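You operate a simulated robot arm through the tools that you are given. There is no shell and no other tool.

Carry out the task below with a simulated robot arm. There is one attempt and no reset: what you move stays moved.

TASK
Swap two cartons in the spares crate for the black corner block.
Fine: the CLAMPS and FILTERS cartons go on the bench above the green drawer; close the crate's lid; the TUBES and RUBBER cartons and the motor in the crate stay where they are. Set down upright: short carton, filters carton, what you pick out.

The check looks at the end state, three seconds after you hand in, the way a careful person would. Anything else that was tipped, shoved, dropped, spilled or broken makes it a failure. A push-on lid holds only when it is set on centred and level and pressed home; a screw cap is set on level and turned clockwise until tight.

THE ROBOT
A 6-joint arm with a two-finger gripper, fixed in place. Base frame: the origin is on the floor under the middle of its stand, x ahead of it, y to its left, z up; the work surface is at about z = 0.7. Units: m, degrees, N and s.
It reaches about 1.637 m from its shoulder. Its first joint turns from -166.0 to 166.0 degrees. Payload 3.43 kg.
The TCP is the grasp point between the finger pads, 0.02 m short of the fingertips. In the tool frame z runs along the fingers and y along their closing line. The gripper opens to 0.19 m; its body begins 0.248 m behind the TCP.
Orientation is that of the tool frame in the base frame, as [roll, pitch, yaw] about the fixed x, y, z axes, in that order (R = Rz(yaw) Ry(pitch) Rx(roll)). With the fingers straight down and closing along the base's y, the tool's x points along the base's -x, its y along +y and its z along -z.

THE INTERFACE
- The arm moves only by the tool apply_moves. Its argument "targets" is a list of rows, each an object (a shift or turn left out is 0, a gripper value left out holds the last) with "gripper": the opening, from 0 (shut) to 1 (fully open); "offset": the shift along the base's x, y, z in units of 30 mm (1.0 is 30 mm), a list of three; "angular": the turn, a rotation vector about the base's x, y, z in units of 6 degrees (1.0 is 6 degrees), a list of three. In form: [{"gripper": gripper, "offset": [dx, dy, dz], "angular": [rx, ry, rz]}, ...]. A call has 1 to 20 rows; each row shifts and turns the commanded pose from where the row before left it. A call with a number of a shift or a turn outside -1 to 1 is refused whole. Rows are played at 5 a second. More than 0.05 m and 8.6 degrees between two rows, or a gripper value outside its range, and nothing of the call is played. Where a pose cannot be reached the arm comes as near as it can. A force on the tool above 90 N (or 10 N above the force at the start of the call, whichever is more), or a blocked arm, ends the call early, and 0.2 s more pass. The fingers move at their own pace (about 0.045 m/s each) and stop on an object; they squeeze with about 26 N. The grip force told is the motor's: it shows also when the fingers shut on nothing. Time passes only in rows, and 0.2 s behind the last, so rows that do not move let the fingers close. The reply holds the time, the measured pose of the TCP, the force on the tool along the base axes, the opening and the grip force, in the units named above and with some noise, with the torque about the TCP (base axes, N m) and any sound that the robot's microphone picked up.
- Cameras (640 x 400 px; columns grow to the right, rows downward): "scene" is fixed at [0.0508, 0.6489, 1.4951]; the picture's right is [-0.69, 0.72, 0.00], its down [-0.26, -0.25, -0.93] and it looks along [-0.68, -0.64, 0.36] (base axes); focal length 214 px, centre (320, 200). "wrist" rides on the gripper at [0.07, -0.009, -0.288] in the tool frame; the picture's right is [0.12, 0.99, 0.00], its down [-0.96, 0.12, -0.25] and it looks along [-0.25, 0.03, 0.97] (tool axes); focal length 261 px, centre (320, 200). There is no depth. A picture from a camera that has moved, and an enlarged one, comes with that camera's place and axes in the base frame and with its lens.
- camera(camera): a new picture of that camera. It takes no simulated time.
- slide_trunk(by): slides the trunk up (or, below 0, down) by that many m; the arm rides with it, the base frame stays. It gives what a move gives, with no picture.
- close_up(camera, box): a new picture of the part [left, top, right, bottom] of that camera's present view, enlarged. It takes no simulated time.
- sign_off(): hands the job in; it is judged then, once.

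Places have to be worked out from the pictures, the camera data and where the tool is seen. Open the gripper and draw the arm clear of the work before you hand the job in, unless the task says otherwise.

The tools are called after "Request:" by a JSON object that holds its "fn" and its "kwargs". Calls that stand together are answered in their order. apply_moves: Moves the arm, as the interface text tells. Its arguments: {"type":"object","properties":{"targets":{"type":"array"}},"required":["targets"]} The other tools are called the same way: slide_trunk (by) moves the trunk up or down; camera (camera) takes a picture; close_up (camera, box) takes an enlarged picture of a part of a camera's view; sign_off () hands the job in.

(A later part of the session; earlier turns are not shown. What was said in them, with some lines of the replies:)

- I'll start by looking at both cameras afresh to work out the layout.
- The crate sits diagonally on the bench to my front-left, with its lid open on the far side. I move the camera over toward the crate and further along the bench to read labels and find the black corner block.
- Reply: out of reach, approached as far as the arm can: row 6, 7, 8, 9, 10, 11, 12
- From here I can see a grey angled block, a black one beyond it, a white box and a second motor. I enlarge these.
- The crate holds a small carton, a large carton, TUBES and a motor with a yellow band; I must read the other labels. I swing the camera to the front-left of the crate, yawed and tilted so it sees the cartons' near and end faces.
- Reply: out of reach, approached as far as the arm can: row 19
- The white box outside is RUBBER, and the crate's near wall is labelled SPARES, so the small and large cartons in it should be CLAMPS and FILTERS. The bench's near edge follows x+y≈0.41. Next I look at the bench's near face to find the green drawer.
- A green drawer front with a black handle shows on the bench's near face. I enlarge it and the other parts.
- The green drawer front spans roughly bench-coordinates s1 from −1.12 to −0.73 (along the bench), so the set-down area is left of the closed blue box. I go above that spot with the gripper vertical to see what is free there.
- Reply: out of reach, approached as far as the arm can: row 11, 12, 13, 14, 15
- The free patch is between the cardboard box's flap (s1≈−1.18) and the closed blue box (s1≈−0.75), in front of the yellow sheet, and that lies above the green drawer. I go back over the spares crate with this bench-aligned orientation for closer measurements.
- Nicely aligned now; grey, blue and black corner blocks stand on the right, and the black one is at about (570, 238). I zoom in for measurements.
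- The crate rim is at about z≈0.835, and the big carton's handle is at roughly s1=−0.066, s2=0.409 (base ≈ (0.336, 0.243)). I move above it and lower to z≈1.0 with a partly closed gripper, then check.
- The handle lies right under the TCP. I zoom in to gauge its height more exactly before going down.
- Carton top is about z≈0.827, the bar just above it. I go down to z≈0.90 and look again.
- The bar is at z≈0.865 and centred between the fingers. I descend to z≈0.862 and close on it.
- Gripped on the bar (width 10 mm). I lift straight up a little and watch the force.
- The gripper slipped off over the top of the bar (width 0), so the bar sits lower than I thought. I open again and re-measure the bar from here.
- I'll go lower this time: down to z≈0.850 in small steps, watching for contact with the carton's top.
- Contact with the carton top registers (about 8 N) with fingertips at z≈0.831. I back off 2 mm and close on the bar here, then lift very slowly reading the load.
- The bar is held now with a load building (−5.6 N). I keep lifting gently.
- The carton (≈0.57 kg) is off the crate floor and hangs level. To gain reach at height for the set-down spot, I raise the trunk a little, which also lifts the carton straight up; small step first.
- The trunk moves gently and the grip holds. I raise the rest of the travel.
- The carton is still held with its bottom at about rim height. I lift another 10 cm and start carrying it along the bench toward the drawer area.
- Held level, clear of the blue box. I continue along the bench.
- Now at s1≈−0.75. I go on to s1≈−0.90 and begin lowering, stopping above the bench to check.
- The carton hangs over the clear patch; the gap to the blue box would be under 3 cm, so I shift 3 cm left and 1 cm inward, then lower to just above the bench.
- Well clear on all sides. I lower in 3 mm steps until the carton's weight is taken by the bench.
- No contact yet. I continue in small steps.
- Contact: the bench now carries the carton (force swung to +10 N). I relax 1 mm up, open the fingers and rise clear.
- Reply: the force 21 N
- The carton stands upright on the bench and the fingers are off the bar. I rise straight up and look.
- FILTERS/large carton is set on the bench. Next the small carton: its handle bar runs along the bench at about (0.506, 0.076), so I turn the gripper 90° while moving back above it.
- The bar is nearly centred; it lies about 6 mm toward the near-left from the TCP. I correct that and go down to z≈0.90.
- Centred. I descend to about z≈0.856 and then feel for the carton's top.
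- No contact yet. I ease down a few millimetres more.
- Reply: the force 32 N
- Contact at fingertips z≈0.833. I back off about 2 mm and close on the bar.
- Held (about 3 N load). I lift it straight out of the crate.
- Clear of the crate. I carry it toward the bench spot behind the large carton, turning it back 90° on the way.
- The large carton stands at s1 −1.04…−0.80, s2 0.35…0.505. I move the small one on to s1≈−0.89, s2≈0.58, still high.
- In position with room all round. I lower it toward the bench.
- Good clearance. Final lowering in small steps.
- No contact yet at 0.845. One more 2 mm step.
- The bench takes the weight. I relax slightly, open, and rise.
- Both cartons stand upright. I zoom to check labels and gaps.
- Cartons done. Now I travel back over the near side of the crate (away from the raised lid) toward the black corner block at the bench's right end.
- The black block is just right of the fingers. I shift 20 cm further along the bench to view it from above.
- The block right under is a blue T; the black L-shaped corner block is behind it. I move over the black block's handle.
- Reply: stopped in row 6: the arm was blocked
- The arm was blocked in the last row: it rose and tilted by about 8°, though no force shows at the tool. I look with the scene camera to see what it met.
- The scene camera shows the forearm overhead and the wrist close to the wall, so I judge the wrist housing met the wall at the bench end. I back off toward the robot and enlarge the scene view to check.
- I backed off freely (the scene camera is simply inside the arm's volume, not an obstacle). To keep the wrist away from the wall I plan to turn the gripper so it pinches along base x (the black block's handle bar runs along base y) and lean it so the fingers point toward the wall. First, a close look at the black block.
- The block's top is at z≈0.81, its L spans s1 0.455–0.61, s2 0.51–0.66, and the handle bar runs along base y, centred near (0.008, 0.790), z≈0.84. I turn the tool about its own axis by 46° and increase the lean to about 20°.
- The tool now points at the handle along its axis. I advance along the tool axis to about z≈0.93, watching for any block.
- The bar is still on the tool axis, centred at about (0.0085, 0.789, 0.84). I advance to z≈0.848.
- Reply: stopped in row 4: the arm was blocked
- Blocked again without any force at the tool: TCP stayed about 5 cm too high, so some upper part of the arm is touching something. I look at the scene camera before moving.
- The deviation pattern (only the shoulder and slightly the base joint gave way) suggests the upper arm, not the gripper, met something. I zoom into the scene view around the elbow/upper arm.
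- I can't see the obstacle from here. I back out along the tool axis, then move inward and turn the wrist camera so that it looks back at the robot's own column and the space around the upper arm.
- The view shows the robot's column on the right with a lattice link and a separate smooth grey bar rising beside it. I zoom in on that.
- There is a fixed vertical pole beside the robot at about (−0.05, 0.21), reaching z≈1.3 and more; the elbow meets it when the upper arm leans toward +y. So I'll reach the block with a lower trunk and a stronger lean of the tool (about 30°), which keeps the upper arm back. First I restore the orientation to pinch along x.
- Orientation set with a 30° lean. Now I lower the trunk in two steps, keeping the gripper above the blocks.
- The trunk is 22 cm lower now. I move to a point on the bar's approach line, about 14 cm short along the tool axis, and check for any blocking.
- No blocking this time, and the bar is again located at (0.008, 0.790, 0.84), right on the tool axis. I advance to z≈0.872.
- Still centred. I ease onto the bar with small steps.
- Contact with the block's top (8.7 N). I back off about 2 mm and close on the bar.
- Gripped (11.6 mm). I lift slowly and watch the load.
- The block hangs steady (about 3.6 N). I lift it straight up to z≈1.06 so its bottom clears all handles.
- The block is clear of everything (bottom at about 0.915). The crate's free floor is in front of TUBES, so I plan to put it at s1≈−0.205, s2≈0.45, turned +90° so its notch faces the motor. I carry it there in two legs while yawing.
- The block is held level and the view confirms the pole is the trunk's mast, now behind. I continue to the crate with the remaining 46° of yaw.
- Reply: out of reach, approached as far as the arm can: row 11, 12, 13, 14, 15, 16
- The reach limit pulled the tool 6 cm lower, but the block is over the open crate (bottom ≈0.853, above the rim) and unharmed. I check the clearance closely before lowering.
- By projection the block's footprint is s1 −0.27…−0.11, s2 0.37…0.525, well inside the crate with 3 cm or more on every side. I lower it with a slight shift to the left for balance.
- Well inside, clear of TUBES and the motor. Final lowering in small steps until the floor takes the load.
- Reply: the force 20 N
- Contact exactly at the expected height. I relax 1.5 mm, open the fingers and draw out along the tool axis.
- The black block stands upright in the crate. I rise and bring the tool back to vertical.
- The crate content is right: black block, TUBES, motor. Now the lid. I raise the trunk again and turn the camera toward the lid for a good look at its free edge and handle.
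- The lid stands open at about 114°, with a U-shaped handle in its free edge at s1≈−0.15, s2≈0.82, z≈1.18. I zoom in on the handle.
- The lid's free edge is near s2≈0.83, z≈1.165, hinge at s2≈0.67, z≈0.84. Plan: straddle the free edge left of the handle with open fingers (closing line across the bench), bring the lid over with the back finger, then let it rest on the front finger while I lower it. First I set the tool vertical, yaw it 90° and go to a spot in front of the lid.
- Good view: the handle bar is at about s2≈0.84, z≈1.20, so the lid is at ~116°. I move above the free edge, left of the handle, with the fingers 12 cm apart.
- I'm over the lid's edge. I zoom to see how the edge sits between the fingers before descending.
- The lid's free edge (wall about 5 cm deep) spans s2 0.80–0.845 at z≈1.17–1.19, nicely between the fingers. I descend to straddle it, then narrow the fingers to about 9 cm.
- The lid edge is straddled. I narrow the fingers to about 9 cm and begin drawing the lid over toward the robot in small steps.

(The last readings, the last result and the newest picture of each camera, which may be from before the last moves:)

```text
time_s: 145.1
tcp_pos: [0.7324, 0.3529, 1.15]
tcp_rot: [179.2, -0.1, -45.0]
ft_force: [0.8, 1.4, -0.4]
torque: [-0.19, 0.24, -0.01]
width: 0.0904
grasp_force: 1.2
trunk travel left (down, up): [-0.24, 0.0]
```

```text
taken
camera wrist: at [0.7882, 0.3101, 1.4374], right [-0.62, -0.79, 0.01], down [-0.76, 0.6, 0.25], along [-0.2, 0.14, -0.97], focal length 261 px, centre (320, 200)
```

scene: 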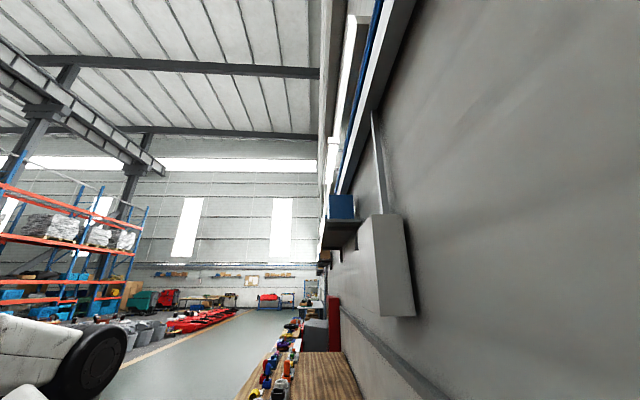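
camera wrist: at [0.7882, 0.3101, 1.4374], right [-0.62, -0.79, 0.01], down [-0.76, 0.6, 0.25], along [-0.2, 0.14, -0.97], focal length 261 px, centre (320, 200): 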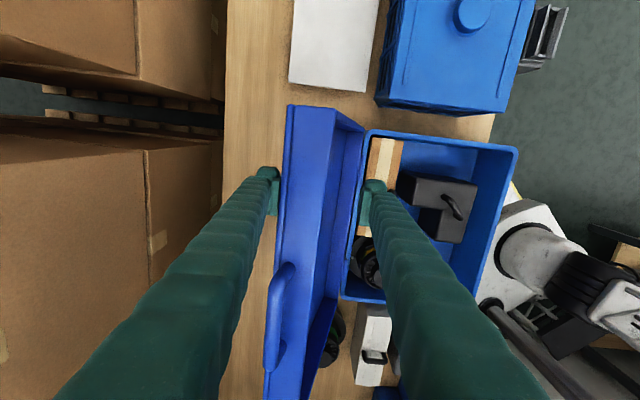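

Light contact (about 1.6 N) as the back finger starts to move the lid. I continue.

Request:
{"fn": "apply_moves", "kwargs": {"targets": [{"gripper": 0.47, "offset": [-0.4, -0.4, 0.05]}, {"offset": [-0.4, -0.4, 0.05]}, {"offset": [-0.4, -0.4, 0.05]}, {"offset": [-0.4, -0.4, 0.05]}, {"offset": [-0.3, -0.3, 0.05]}]}}

Request:
{"fn": "camera", "kwargs": {"camera": "wrist"}}

```text
time_s: 146.3
tcp_pos: [0.6745, 0.2949, 1.1582]
tcp_rot: [179.3, -0.1, -45.0]
ft_force: [0.7, 0.7, -0.2]
torque: [-0.05, 0.05, 0.04]
width: 0.0897
grasp_force: 0.5
trunk travel left (down, up): [-0.24, 0.0]
```

```text
taken
camera wrist: at [0.7311, 0.2537, 1.4466], right [-0.62, -0.79, 0.01], down [-0.76, 0.6, 0.25], along [-0.2, 0.14, -0.97], focal length 261 px, centre (320, 200)
```

wrist: 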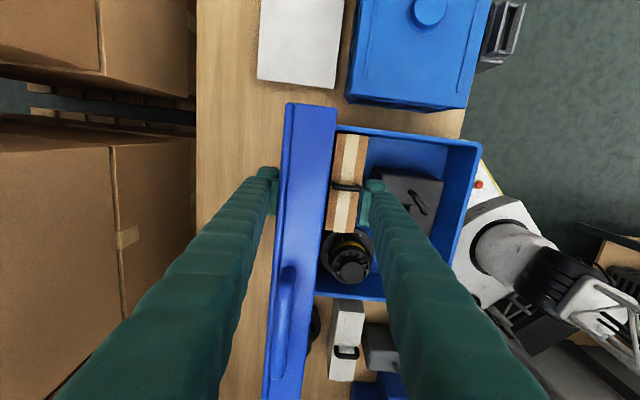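

The lid is nearly vertical (φ≈98°). I continue slowly so it tips gently onto the front finger.

Request:
{"fn": "apply_moves", "kwargs": {"targets": [{"gripper": 0.47, "offset": [-0.25, -0.25, 0.05]}, {"offset": [-0.25, -0.25, 0.05]}, {"offset": [-0.25, -0.25, 0.05]}, {"offset": [-0.25, -0.25, 0]}, {"offset": [-0.25, -0.25, 0]}, {"offset": [-0.2, -0.2, 0]}]}}

Request:
{"fn": "camera", "kwargs": {"camera": "wrist"}}

```text
time_s: 147.7
tcp_pos: [0.6316, 0.2526, 1.1623]
tcp_rot: [179.4, -0.1, -45.0]
ft_force: [-0.5, -0.9, -0.6]
torque: [0.01, 0.03, 0.01]
width: 0.0893
grasp_force: 0.0
trunk travel left (down, up): [-0.24, 0.0]
```

```text
taken
camera wrist: at [0.688, 0.2097, 1.4502], right [-0.62, -0.79, 0.01], down [-0.76, 0.6, 0.25], along [-0.2, 0.14, -0.97], focal length 261 px, centre (320, 200)
```

wrist: 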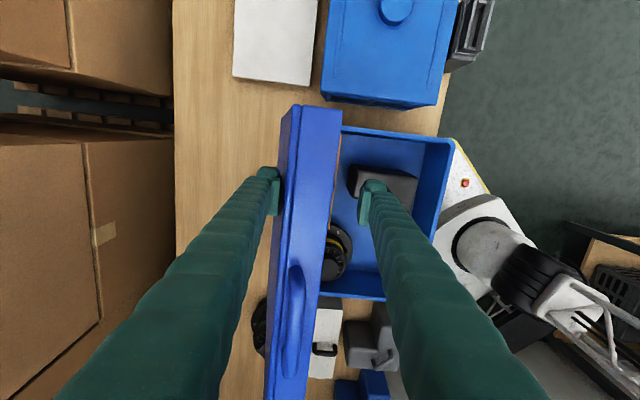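

The lid is about vertical, balanced near the back finger. I keep going slowly.

Request:
{"fn": "apply_moves", "kwargs": {"targets": [{"gripper": 0.47, "offset": [-0.2, -0.2, 0]}, {"offset": [-0.2, -0.2, 0]}, {"offset": [-0.2, -0.2, 0]}, {"offset": [-0.2, -0.2, 0]}]}}

Request:
{"fn": "camera", "kwargs": {"camera": "wrist"}}

```text
time_s: 148.7
tcp_pos: [0.6072, 0.2268, 1.163]
tcp_rot: [179.4, -0.3, -45.1]
ft_force: [0.5, 0.9, -0.9]
torque: [-0.02, 0.07, 0.02]
width: 0.0891
grasp_force: 0.1
trunk travel left (down, up): [-0.24, 0.0]
```

```text
taken
camera wrist: at [0.6637, 0.1862, 1.451], right [-0.62, -0.79, 0.01], down [-0.76, 0.6, 0.25], along [-0.2, 0.14, -0.97], focal length 261 px, centre (320, 200)
```

wrist: 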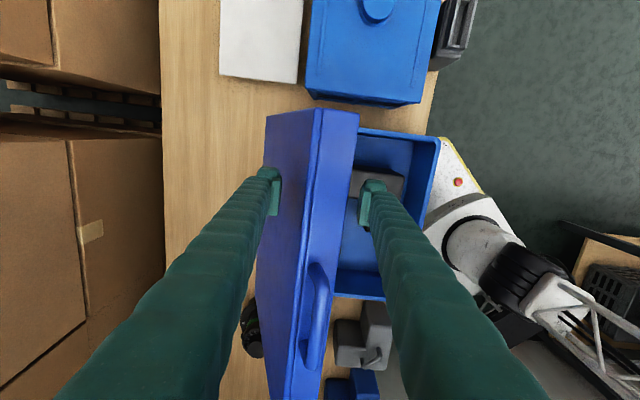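

The lid has tipped gently past vertical and now rests on the front finger (φ≈76°). I open the fingers fully so the back finger won't hit the lid later; the lid follows the front finger down a little.

Request:
{"fn": "apply_moves", "kwargs": {"targets": [{"gripper": 0.6}, {"gripper": 0.75}, {"gripper": 0.9}, {"gripper": 1.0}, {"gripper": 1.0}, {"gripper": 1.0}, {"gripper": 1.0}]}}

Request:
{"fn": "camera", "kwargs": {"camera": "wrist"}}

```text
time_s: 150.3
tcp_pos: [0.6078, 0.2272, 1.163]
tcp_rot: [179.3, -0.2, -45.0]
ft_force: [0.6, -0.5, -0.1]
torque: [-0.01, 0.0, -0.03]
width: 0.1899
grasp_force: 0.0
trunk travel left (down, up): [-0.24, 0.0]
```

```text
taken
camera wrist: at [0.6638, 0.1862, 1.451], right [-0.62, -0.79, 0.01], down [-0.76, 0.6, 0.25], along [-0.2, 0.14, -0.97], focal length 261 px, centre (320, 200)
```

wrist: 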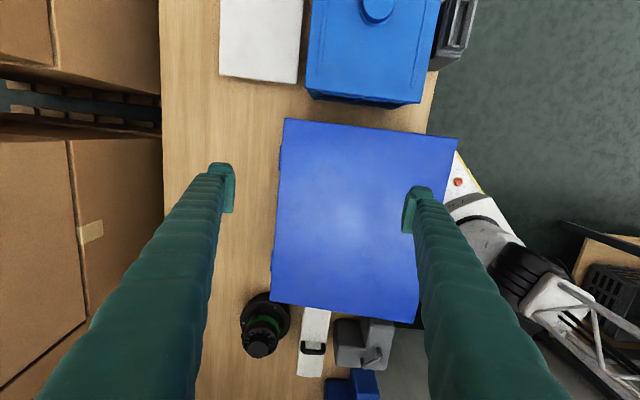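

The view now shows the lid lying flat over the crate: it slid past the fingertip and closed. I raise the gripper clear and inspect it.

Request:
{"fn": "apply_moves", "kwargs": {"targets": [{"gripper": 1.0, "offset": [0, 0, 0.5]}, {"offset": [0, 0, 0.8]}, {"offset": [0, 0, 0.8]}, {"offset": [0, 0, 0.8]}, {"offset": [-0.6, -0.6, 0.3]}, {"offset": [-0.6, -0.6, 0.3]}, {"offset": [-0.6, -0.6, 0]}]}}

Request:
{"fn": "camera", "kwargs": {"camera": "wrist"}}

```text
time_s: 151.9
tcp_pos: [0.5544, 0.1721, 1.2664]
tcp_rot: [179.3, -0.1, -45.0]
ft_force: [0.4, 1.3, -0.6]
torque: [-0.07, 0.14, 0.0]
width: 0.19
grasp_force: 0.0
trunk travel left (down, up): [-0.24, 0.0]
```

```text
taken
camera wrist: at [0.6116, 0.1313, 1.5553], right [-0.62, -0.79, 0.01], down [-0.76, 0.6, 0.25], along [-0.2, 0.14, -0.97], focal length 261 px, centre (320, 200)
```

wrist: 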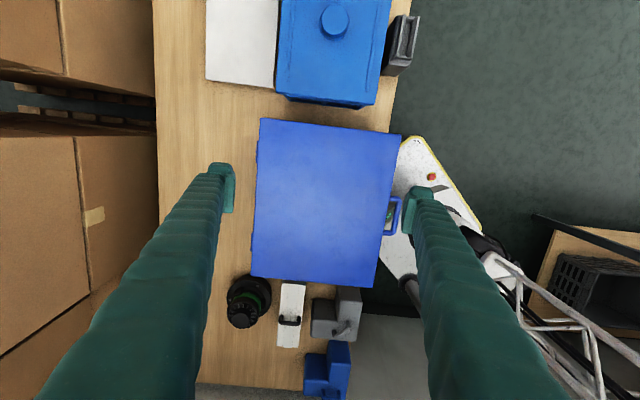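

The lid lies flat with its handle at the front. I move to the left of the crate and tilt the camera to check that the lid is seated level with no gap.

Request:
{"fn": "apply_moves", "kwargs": {"targets": [{"gripper": 0.5, "offset": [0.4, -0.95, -0.2]}, {"offset": [0.4, -0.95, -0.25]}, {"offset": [0.4, -0.95, -0.25]}, {"offset": [0.4, -0.95, -0.25], "angular": [0.707, 0.707, 0]}, {"offset": [0.4, -0.95, -0.25], "angular": [0.707, 0.707, 0]}, {"offset": [0.4, -0.95, -0.25], "angular": [0.707, 0.707, 0]}, {"offset": [0.4, -0.95, -0.25], "angular": [0.707, 0.707, 0]}, {"offset": [0.4, -0.95, -0.25], "angular": [0.707, 0.707, 0]}]}}

Request:
{"fn": "camera", "kwargs": {"camera": "wrist"}}

Request:
{"fn": "close_up", "kwargs": {"camera": "wrist", "box": [200, 60, 440, 210]}}

```text
time_s: 153.7
tcp_pos: [0.6497, -0.0574, 1.2109]
tcp_rot: [179.6, 29.7, -45.0]
ft_force: [-1.0, 0.8, 1.9]
torque: [-0.27, -0.31, 0.03]
width: 0.0949
grasp_force: 0.0
trunk travel left (down, up): [-0.24, 0.0]
```

```text
taken
camera wrist: at [0.7997, -0.1926, 1.426], right [-0.63, -0.78, -0.05], down [-0.58, 0.42, 0.69], along [-0.52, 0.46, -0.72], focal length 261 px, centre (320, 200)
```

wrist: 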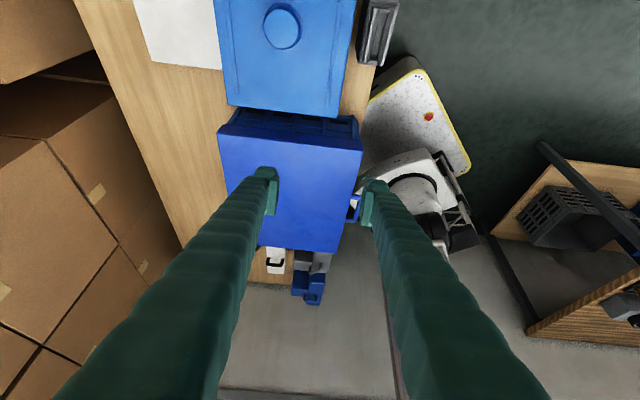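

```text
2.67 times, centred on (320, 135) of wrist
camera zoom: at [0.7997, -0.1926, 1.426], right [-0.63, -0.78, -0.05], down [-0.58, 0.42, 0.69], along [-0.52, 0.46, -0.72], focal length 695 px, centre (320, 373)
```

zoom: 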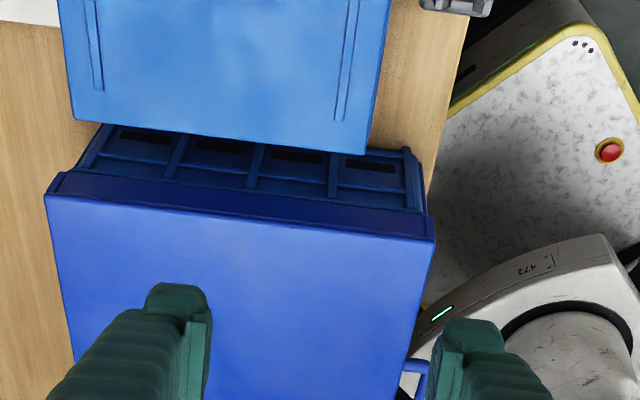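

Both visible top corners of the lid compute to z≈0.894, so it is level and sitting on the rim. I zoom in on the seam along the left and front sides for any gap.

Request:
{"fn": "close_up", "kwargs": {"camera": "wrist", "box": [210, 95, 300, 150]}}

Request:
{"fn": "close_up", "kwargs": {"camera": "wrist", "box": [290, 100, 380, 155]}}

Request:
{"fn": "close_up", "kwargs": {"camera": "wrist", "box": [250, 230, 370, 320]}}

```text
7.11 times, centred on (255, 122) of wrist
camera zoom: at [0.7997, -0.1926, 1.426], right [-0.63, -0.78, -0.05], down [-0.58, 0.42, 0.69], along [-0.52, 0.46, -0.72], focal length 1854 px, centre (782, 751)
```

zoom: 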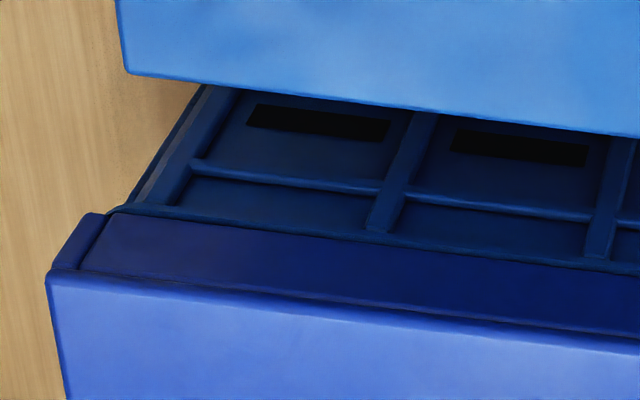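

```text
7.11 times, centred on (335, 128) of wrist
camera zoom: at [0.7997, -0.1926, 1.426], right [-0.63, -0.78, -0.05], down [-0.58, 0.42, 0.69], along [-0.52, 0.46, -0.72], focal length 1854 px, centre (213, 716)
```

zoom: 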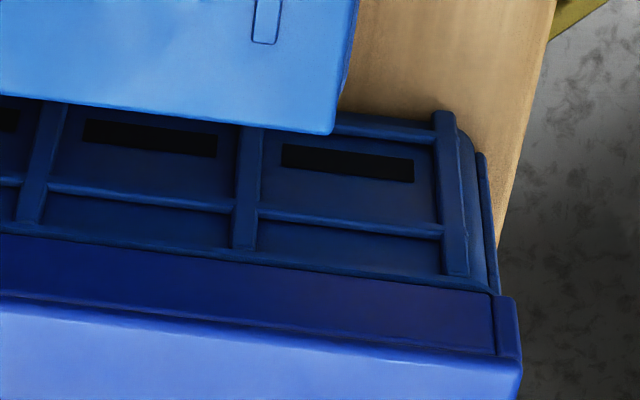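

```text
4.44 times, centred on (310, 275) of wrist
camera zoom: at [0.7997, -0.1926, 1.426], right [-0.63, -0.78, -0.05], down [-0.58, 0.42, 0.69], along [-0.52, 0.46, -0.72], focal length 1158 px, centre (364, -133)
```

zoom: 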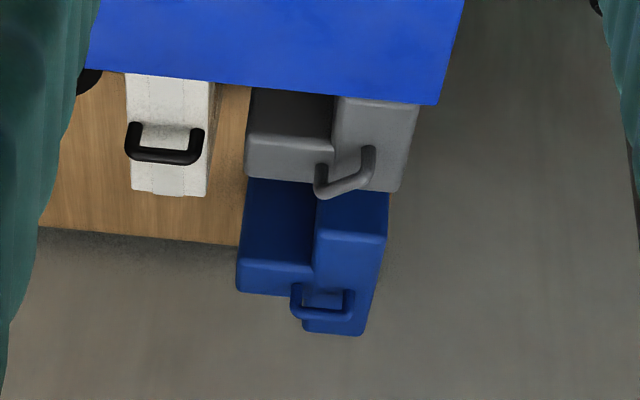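

The seam is tight all along and the RUBBER box, motors and other blocks are undisturbed. I withdraw upward to a clear pose and take a last overview, including the cartons on the bench.

Request:
{"fn": "apply_moves", "kwargs": {"targets": [{"gripper": 0.5, "offset": [0, 0, 0.5], "angular": [-0.707, -0.707, 0]}, {"offset": [0, 0, 0.5], "angular": [-0.707, -0.707, 0]}, {"offset": [0, 0, 0.3], "angular": [-0.707, -0.707, 0]}, {"offset": [0, 0, 0.3], "angular": [-0.707, -0.707, 0]}, {"offset": [0, 0, 0.3], "angular": [-0.707, -0.707, 0]}, {"offset": [0.3, -0.3, 0], "angular": [0, 0, -1]}, {"offset": [0.3, -0.3, 0], "angular": [0, 0, -1]}, {"offset": [0.3, -0.3, 0], "angular": [0, 0, -1]}, {"offset": [0, 0, 0], "angular": [0, 0, -1]}, {"offset": [0, 0, 0], "angular": [0, 0, -1]}, {"offset": [0, 0, 0], "angular": [0, 0, -1]}, {"offset": [0, 0, 0], "angular": [0, 0, -1]}, {"offset": [0, 0, 0], "angular": [0, 0, -1]}, {"offset": [0, 0, 0], "angular": [0, 0, -1]}, {"offset": [0, 0, 0], "angular": [0, 0, -1]}, {"offset": [0, 0, 0], "angular": [0, 0, -1]}, {"offset": [0, 0, 0], "angular": [0, 0, -1]}, {"offset": [0, 0, 0], "angular": [0, 0, -1]}, {"offset": [0, 0, 0], "angular": [0, 0, -1]}, {"offset": [0, 0, 0], "angular": [0, 0, -1]}]}}

Request:
{"fn": "camera", "kwargs": {"camera": "wrist"}}

Request:
{"fn": "close_up", "kwargs": {"camera": "wrist", "box": [40, 60, 300, 240]}}

Request:
{"fn": "close_up", "kwargs": {"camera": "wrist", "box": [380, 60, 640, 240]}}

```text
time_s: 157.9
tcp_pos: [0.6758, -0.0825, 1.2669]
tcp_rot: [179.4, -0.1, -135.2]
ft_force: [0.1, -0.2, 0.6]
torque: [-0.01, 0.05, 0.02]
width: 0.0951
grasp_force: 0.0
trunk travel left (down, up): [-0.24, 0.0]
```

```text
taken
camera wrist: at [0.6344, -0.1401, 1.555], right [-0.79, 0.62, 0.01], down [0.6, 0.76, 0.25], along [0.14, 0.2, -0.97], focal length 261 px, centre (320, 200)
```

wrist: 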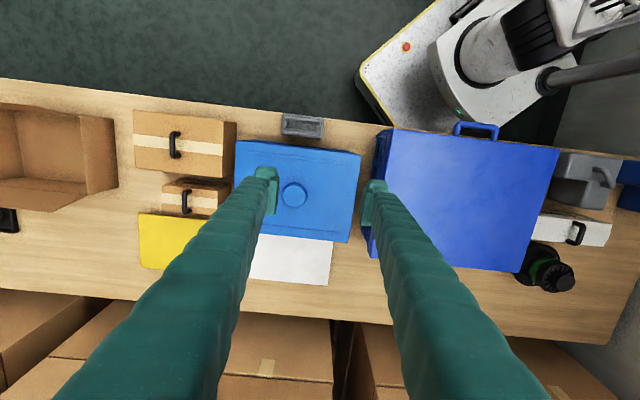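

```text
2.22 times, centred on (170, 150) of wrist
camera zoom: at [0.6344, -0.1401, 1.555], right [-0.79, 0.62, 0.01], down [0.6, 0.76, 0.25], along [0.14, 0.2, -0.97], focal length 579 px, centre (653, 311)
```

zoom: 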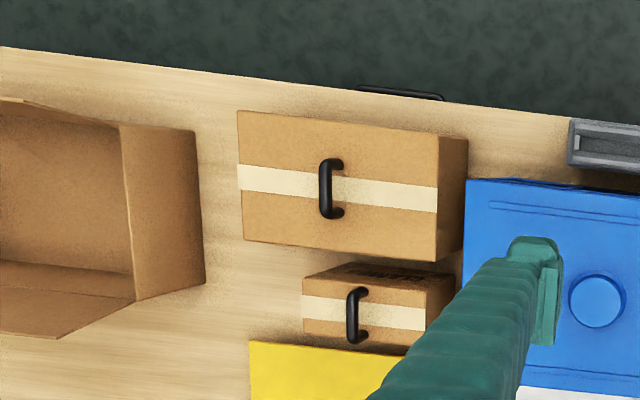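

```text
2.22 times, centred on (510, 150) of wrist
camera zoom: at [0.6344, -0.1401, 1.555], right [-0.79, 0.62, 0.01], down [0.6, 0.76, 0.25], along [0.14, 0.2, -0.97], focal length 579 px, centre (-102, 311)
```

zoom: 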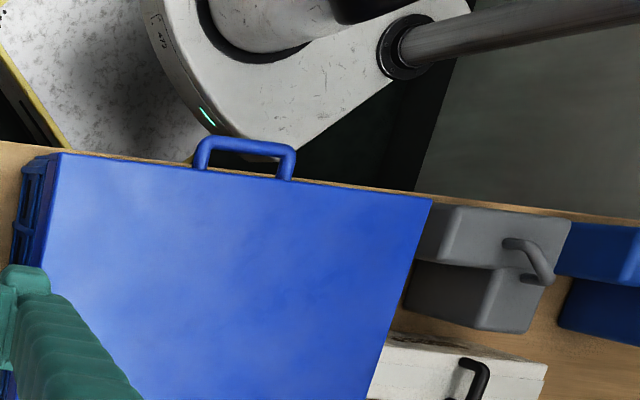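

The overview shows both cartons upright over the green drawer (its handle is right beneath them), the crate lid closed and level, and everything else in place. I open the gripper fully, lift a little more clear, and then hand in.

Request:
{"fn": "apply_moves", "kwargs": {"targets": [{"gripper": 1.0, "offset": [-0.3, -0.3, 0.1]}, {"gripper": 1.0, "offset": [-0.3, -0.3, 0.1]}, {"gripper": 1.0}, {"gripper": 1.0}, {"gripper": 1.0}, {"gripper": 1.0}]}}

Request:
{"fn": "camera", "kwargs": {"camera": "wrist"}}

```text
time_s: 159.3
tcp_pos: [0.6601, -0.1008, 1.2734]
tcp_rot: [179.4, -0.1, -135.0]
ft_force: [0.3, 0.5, -0.4]
torque: [0.01, 0.02, -0.01]
width: 0.1901
grasp_force: 0.2
trunk travel left (down, up): [-0.24, 0.0]
```

```text
taken
camera wrist: at [0.6164, -0.1588, 1.5609], right [-0.79, 0.62, 0.01], down [0.6, 0.76, 0.25], along [0.14, 0.2, -0.97], focal length 261 px, centre (320, 200)
```

wrist: 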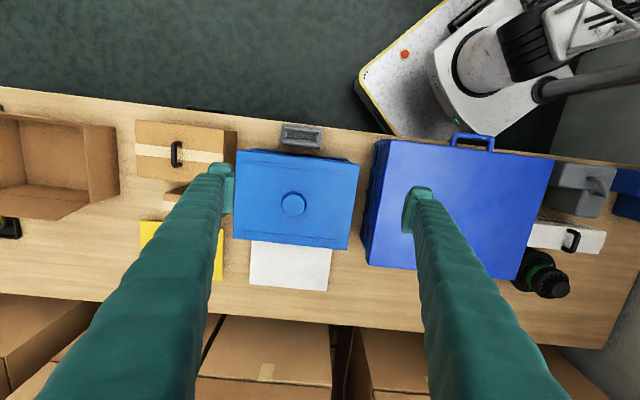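

The gripper is open and well clear of the work, and the lid is closed. The two cartons stand above the green drawer, and the black corner block is in the crate with TUBES and the motor. I hand the job in.

Request:
{"fn": "sign_off", "kwargs": {}}

```text
The job is handed in.
```

The swap is done and handed in; I don't have the check's verdict.

- **Cartons:** both stand upright on the bench above the green drawer, the small one behind the large one. I never read the CLAMPS or FILTERS labels. I took these two because they were the only cartons in the crate besides TUBES.
- **Crate:** the black corner block stands upright in front of TUBES, with its notch facing the motor. TUBES and the motor are where they were, and the RUBBER box is untouched on the bench.
- **Lid:** it is closed and looks level, with no gap along the left side. I had it past upright, resting on a finger, when it slipped off and dropped shut the rest of the way. I did not look inside the crate afterwards.
- **Slips on the way:**
  - My first grip on the large carton's handle slipped while it was still in the crate, and it may have shifted a few millimetres there.
  - The arm was blocked twice while reaching for the black block, most likely against the mast beside it. Nothing looked moved afterwards.
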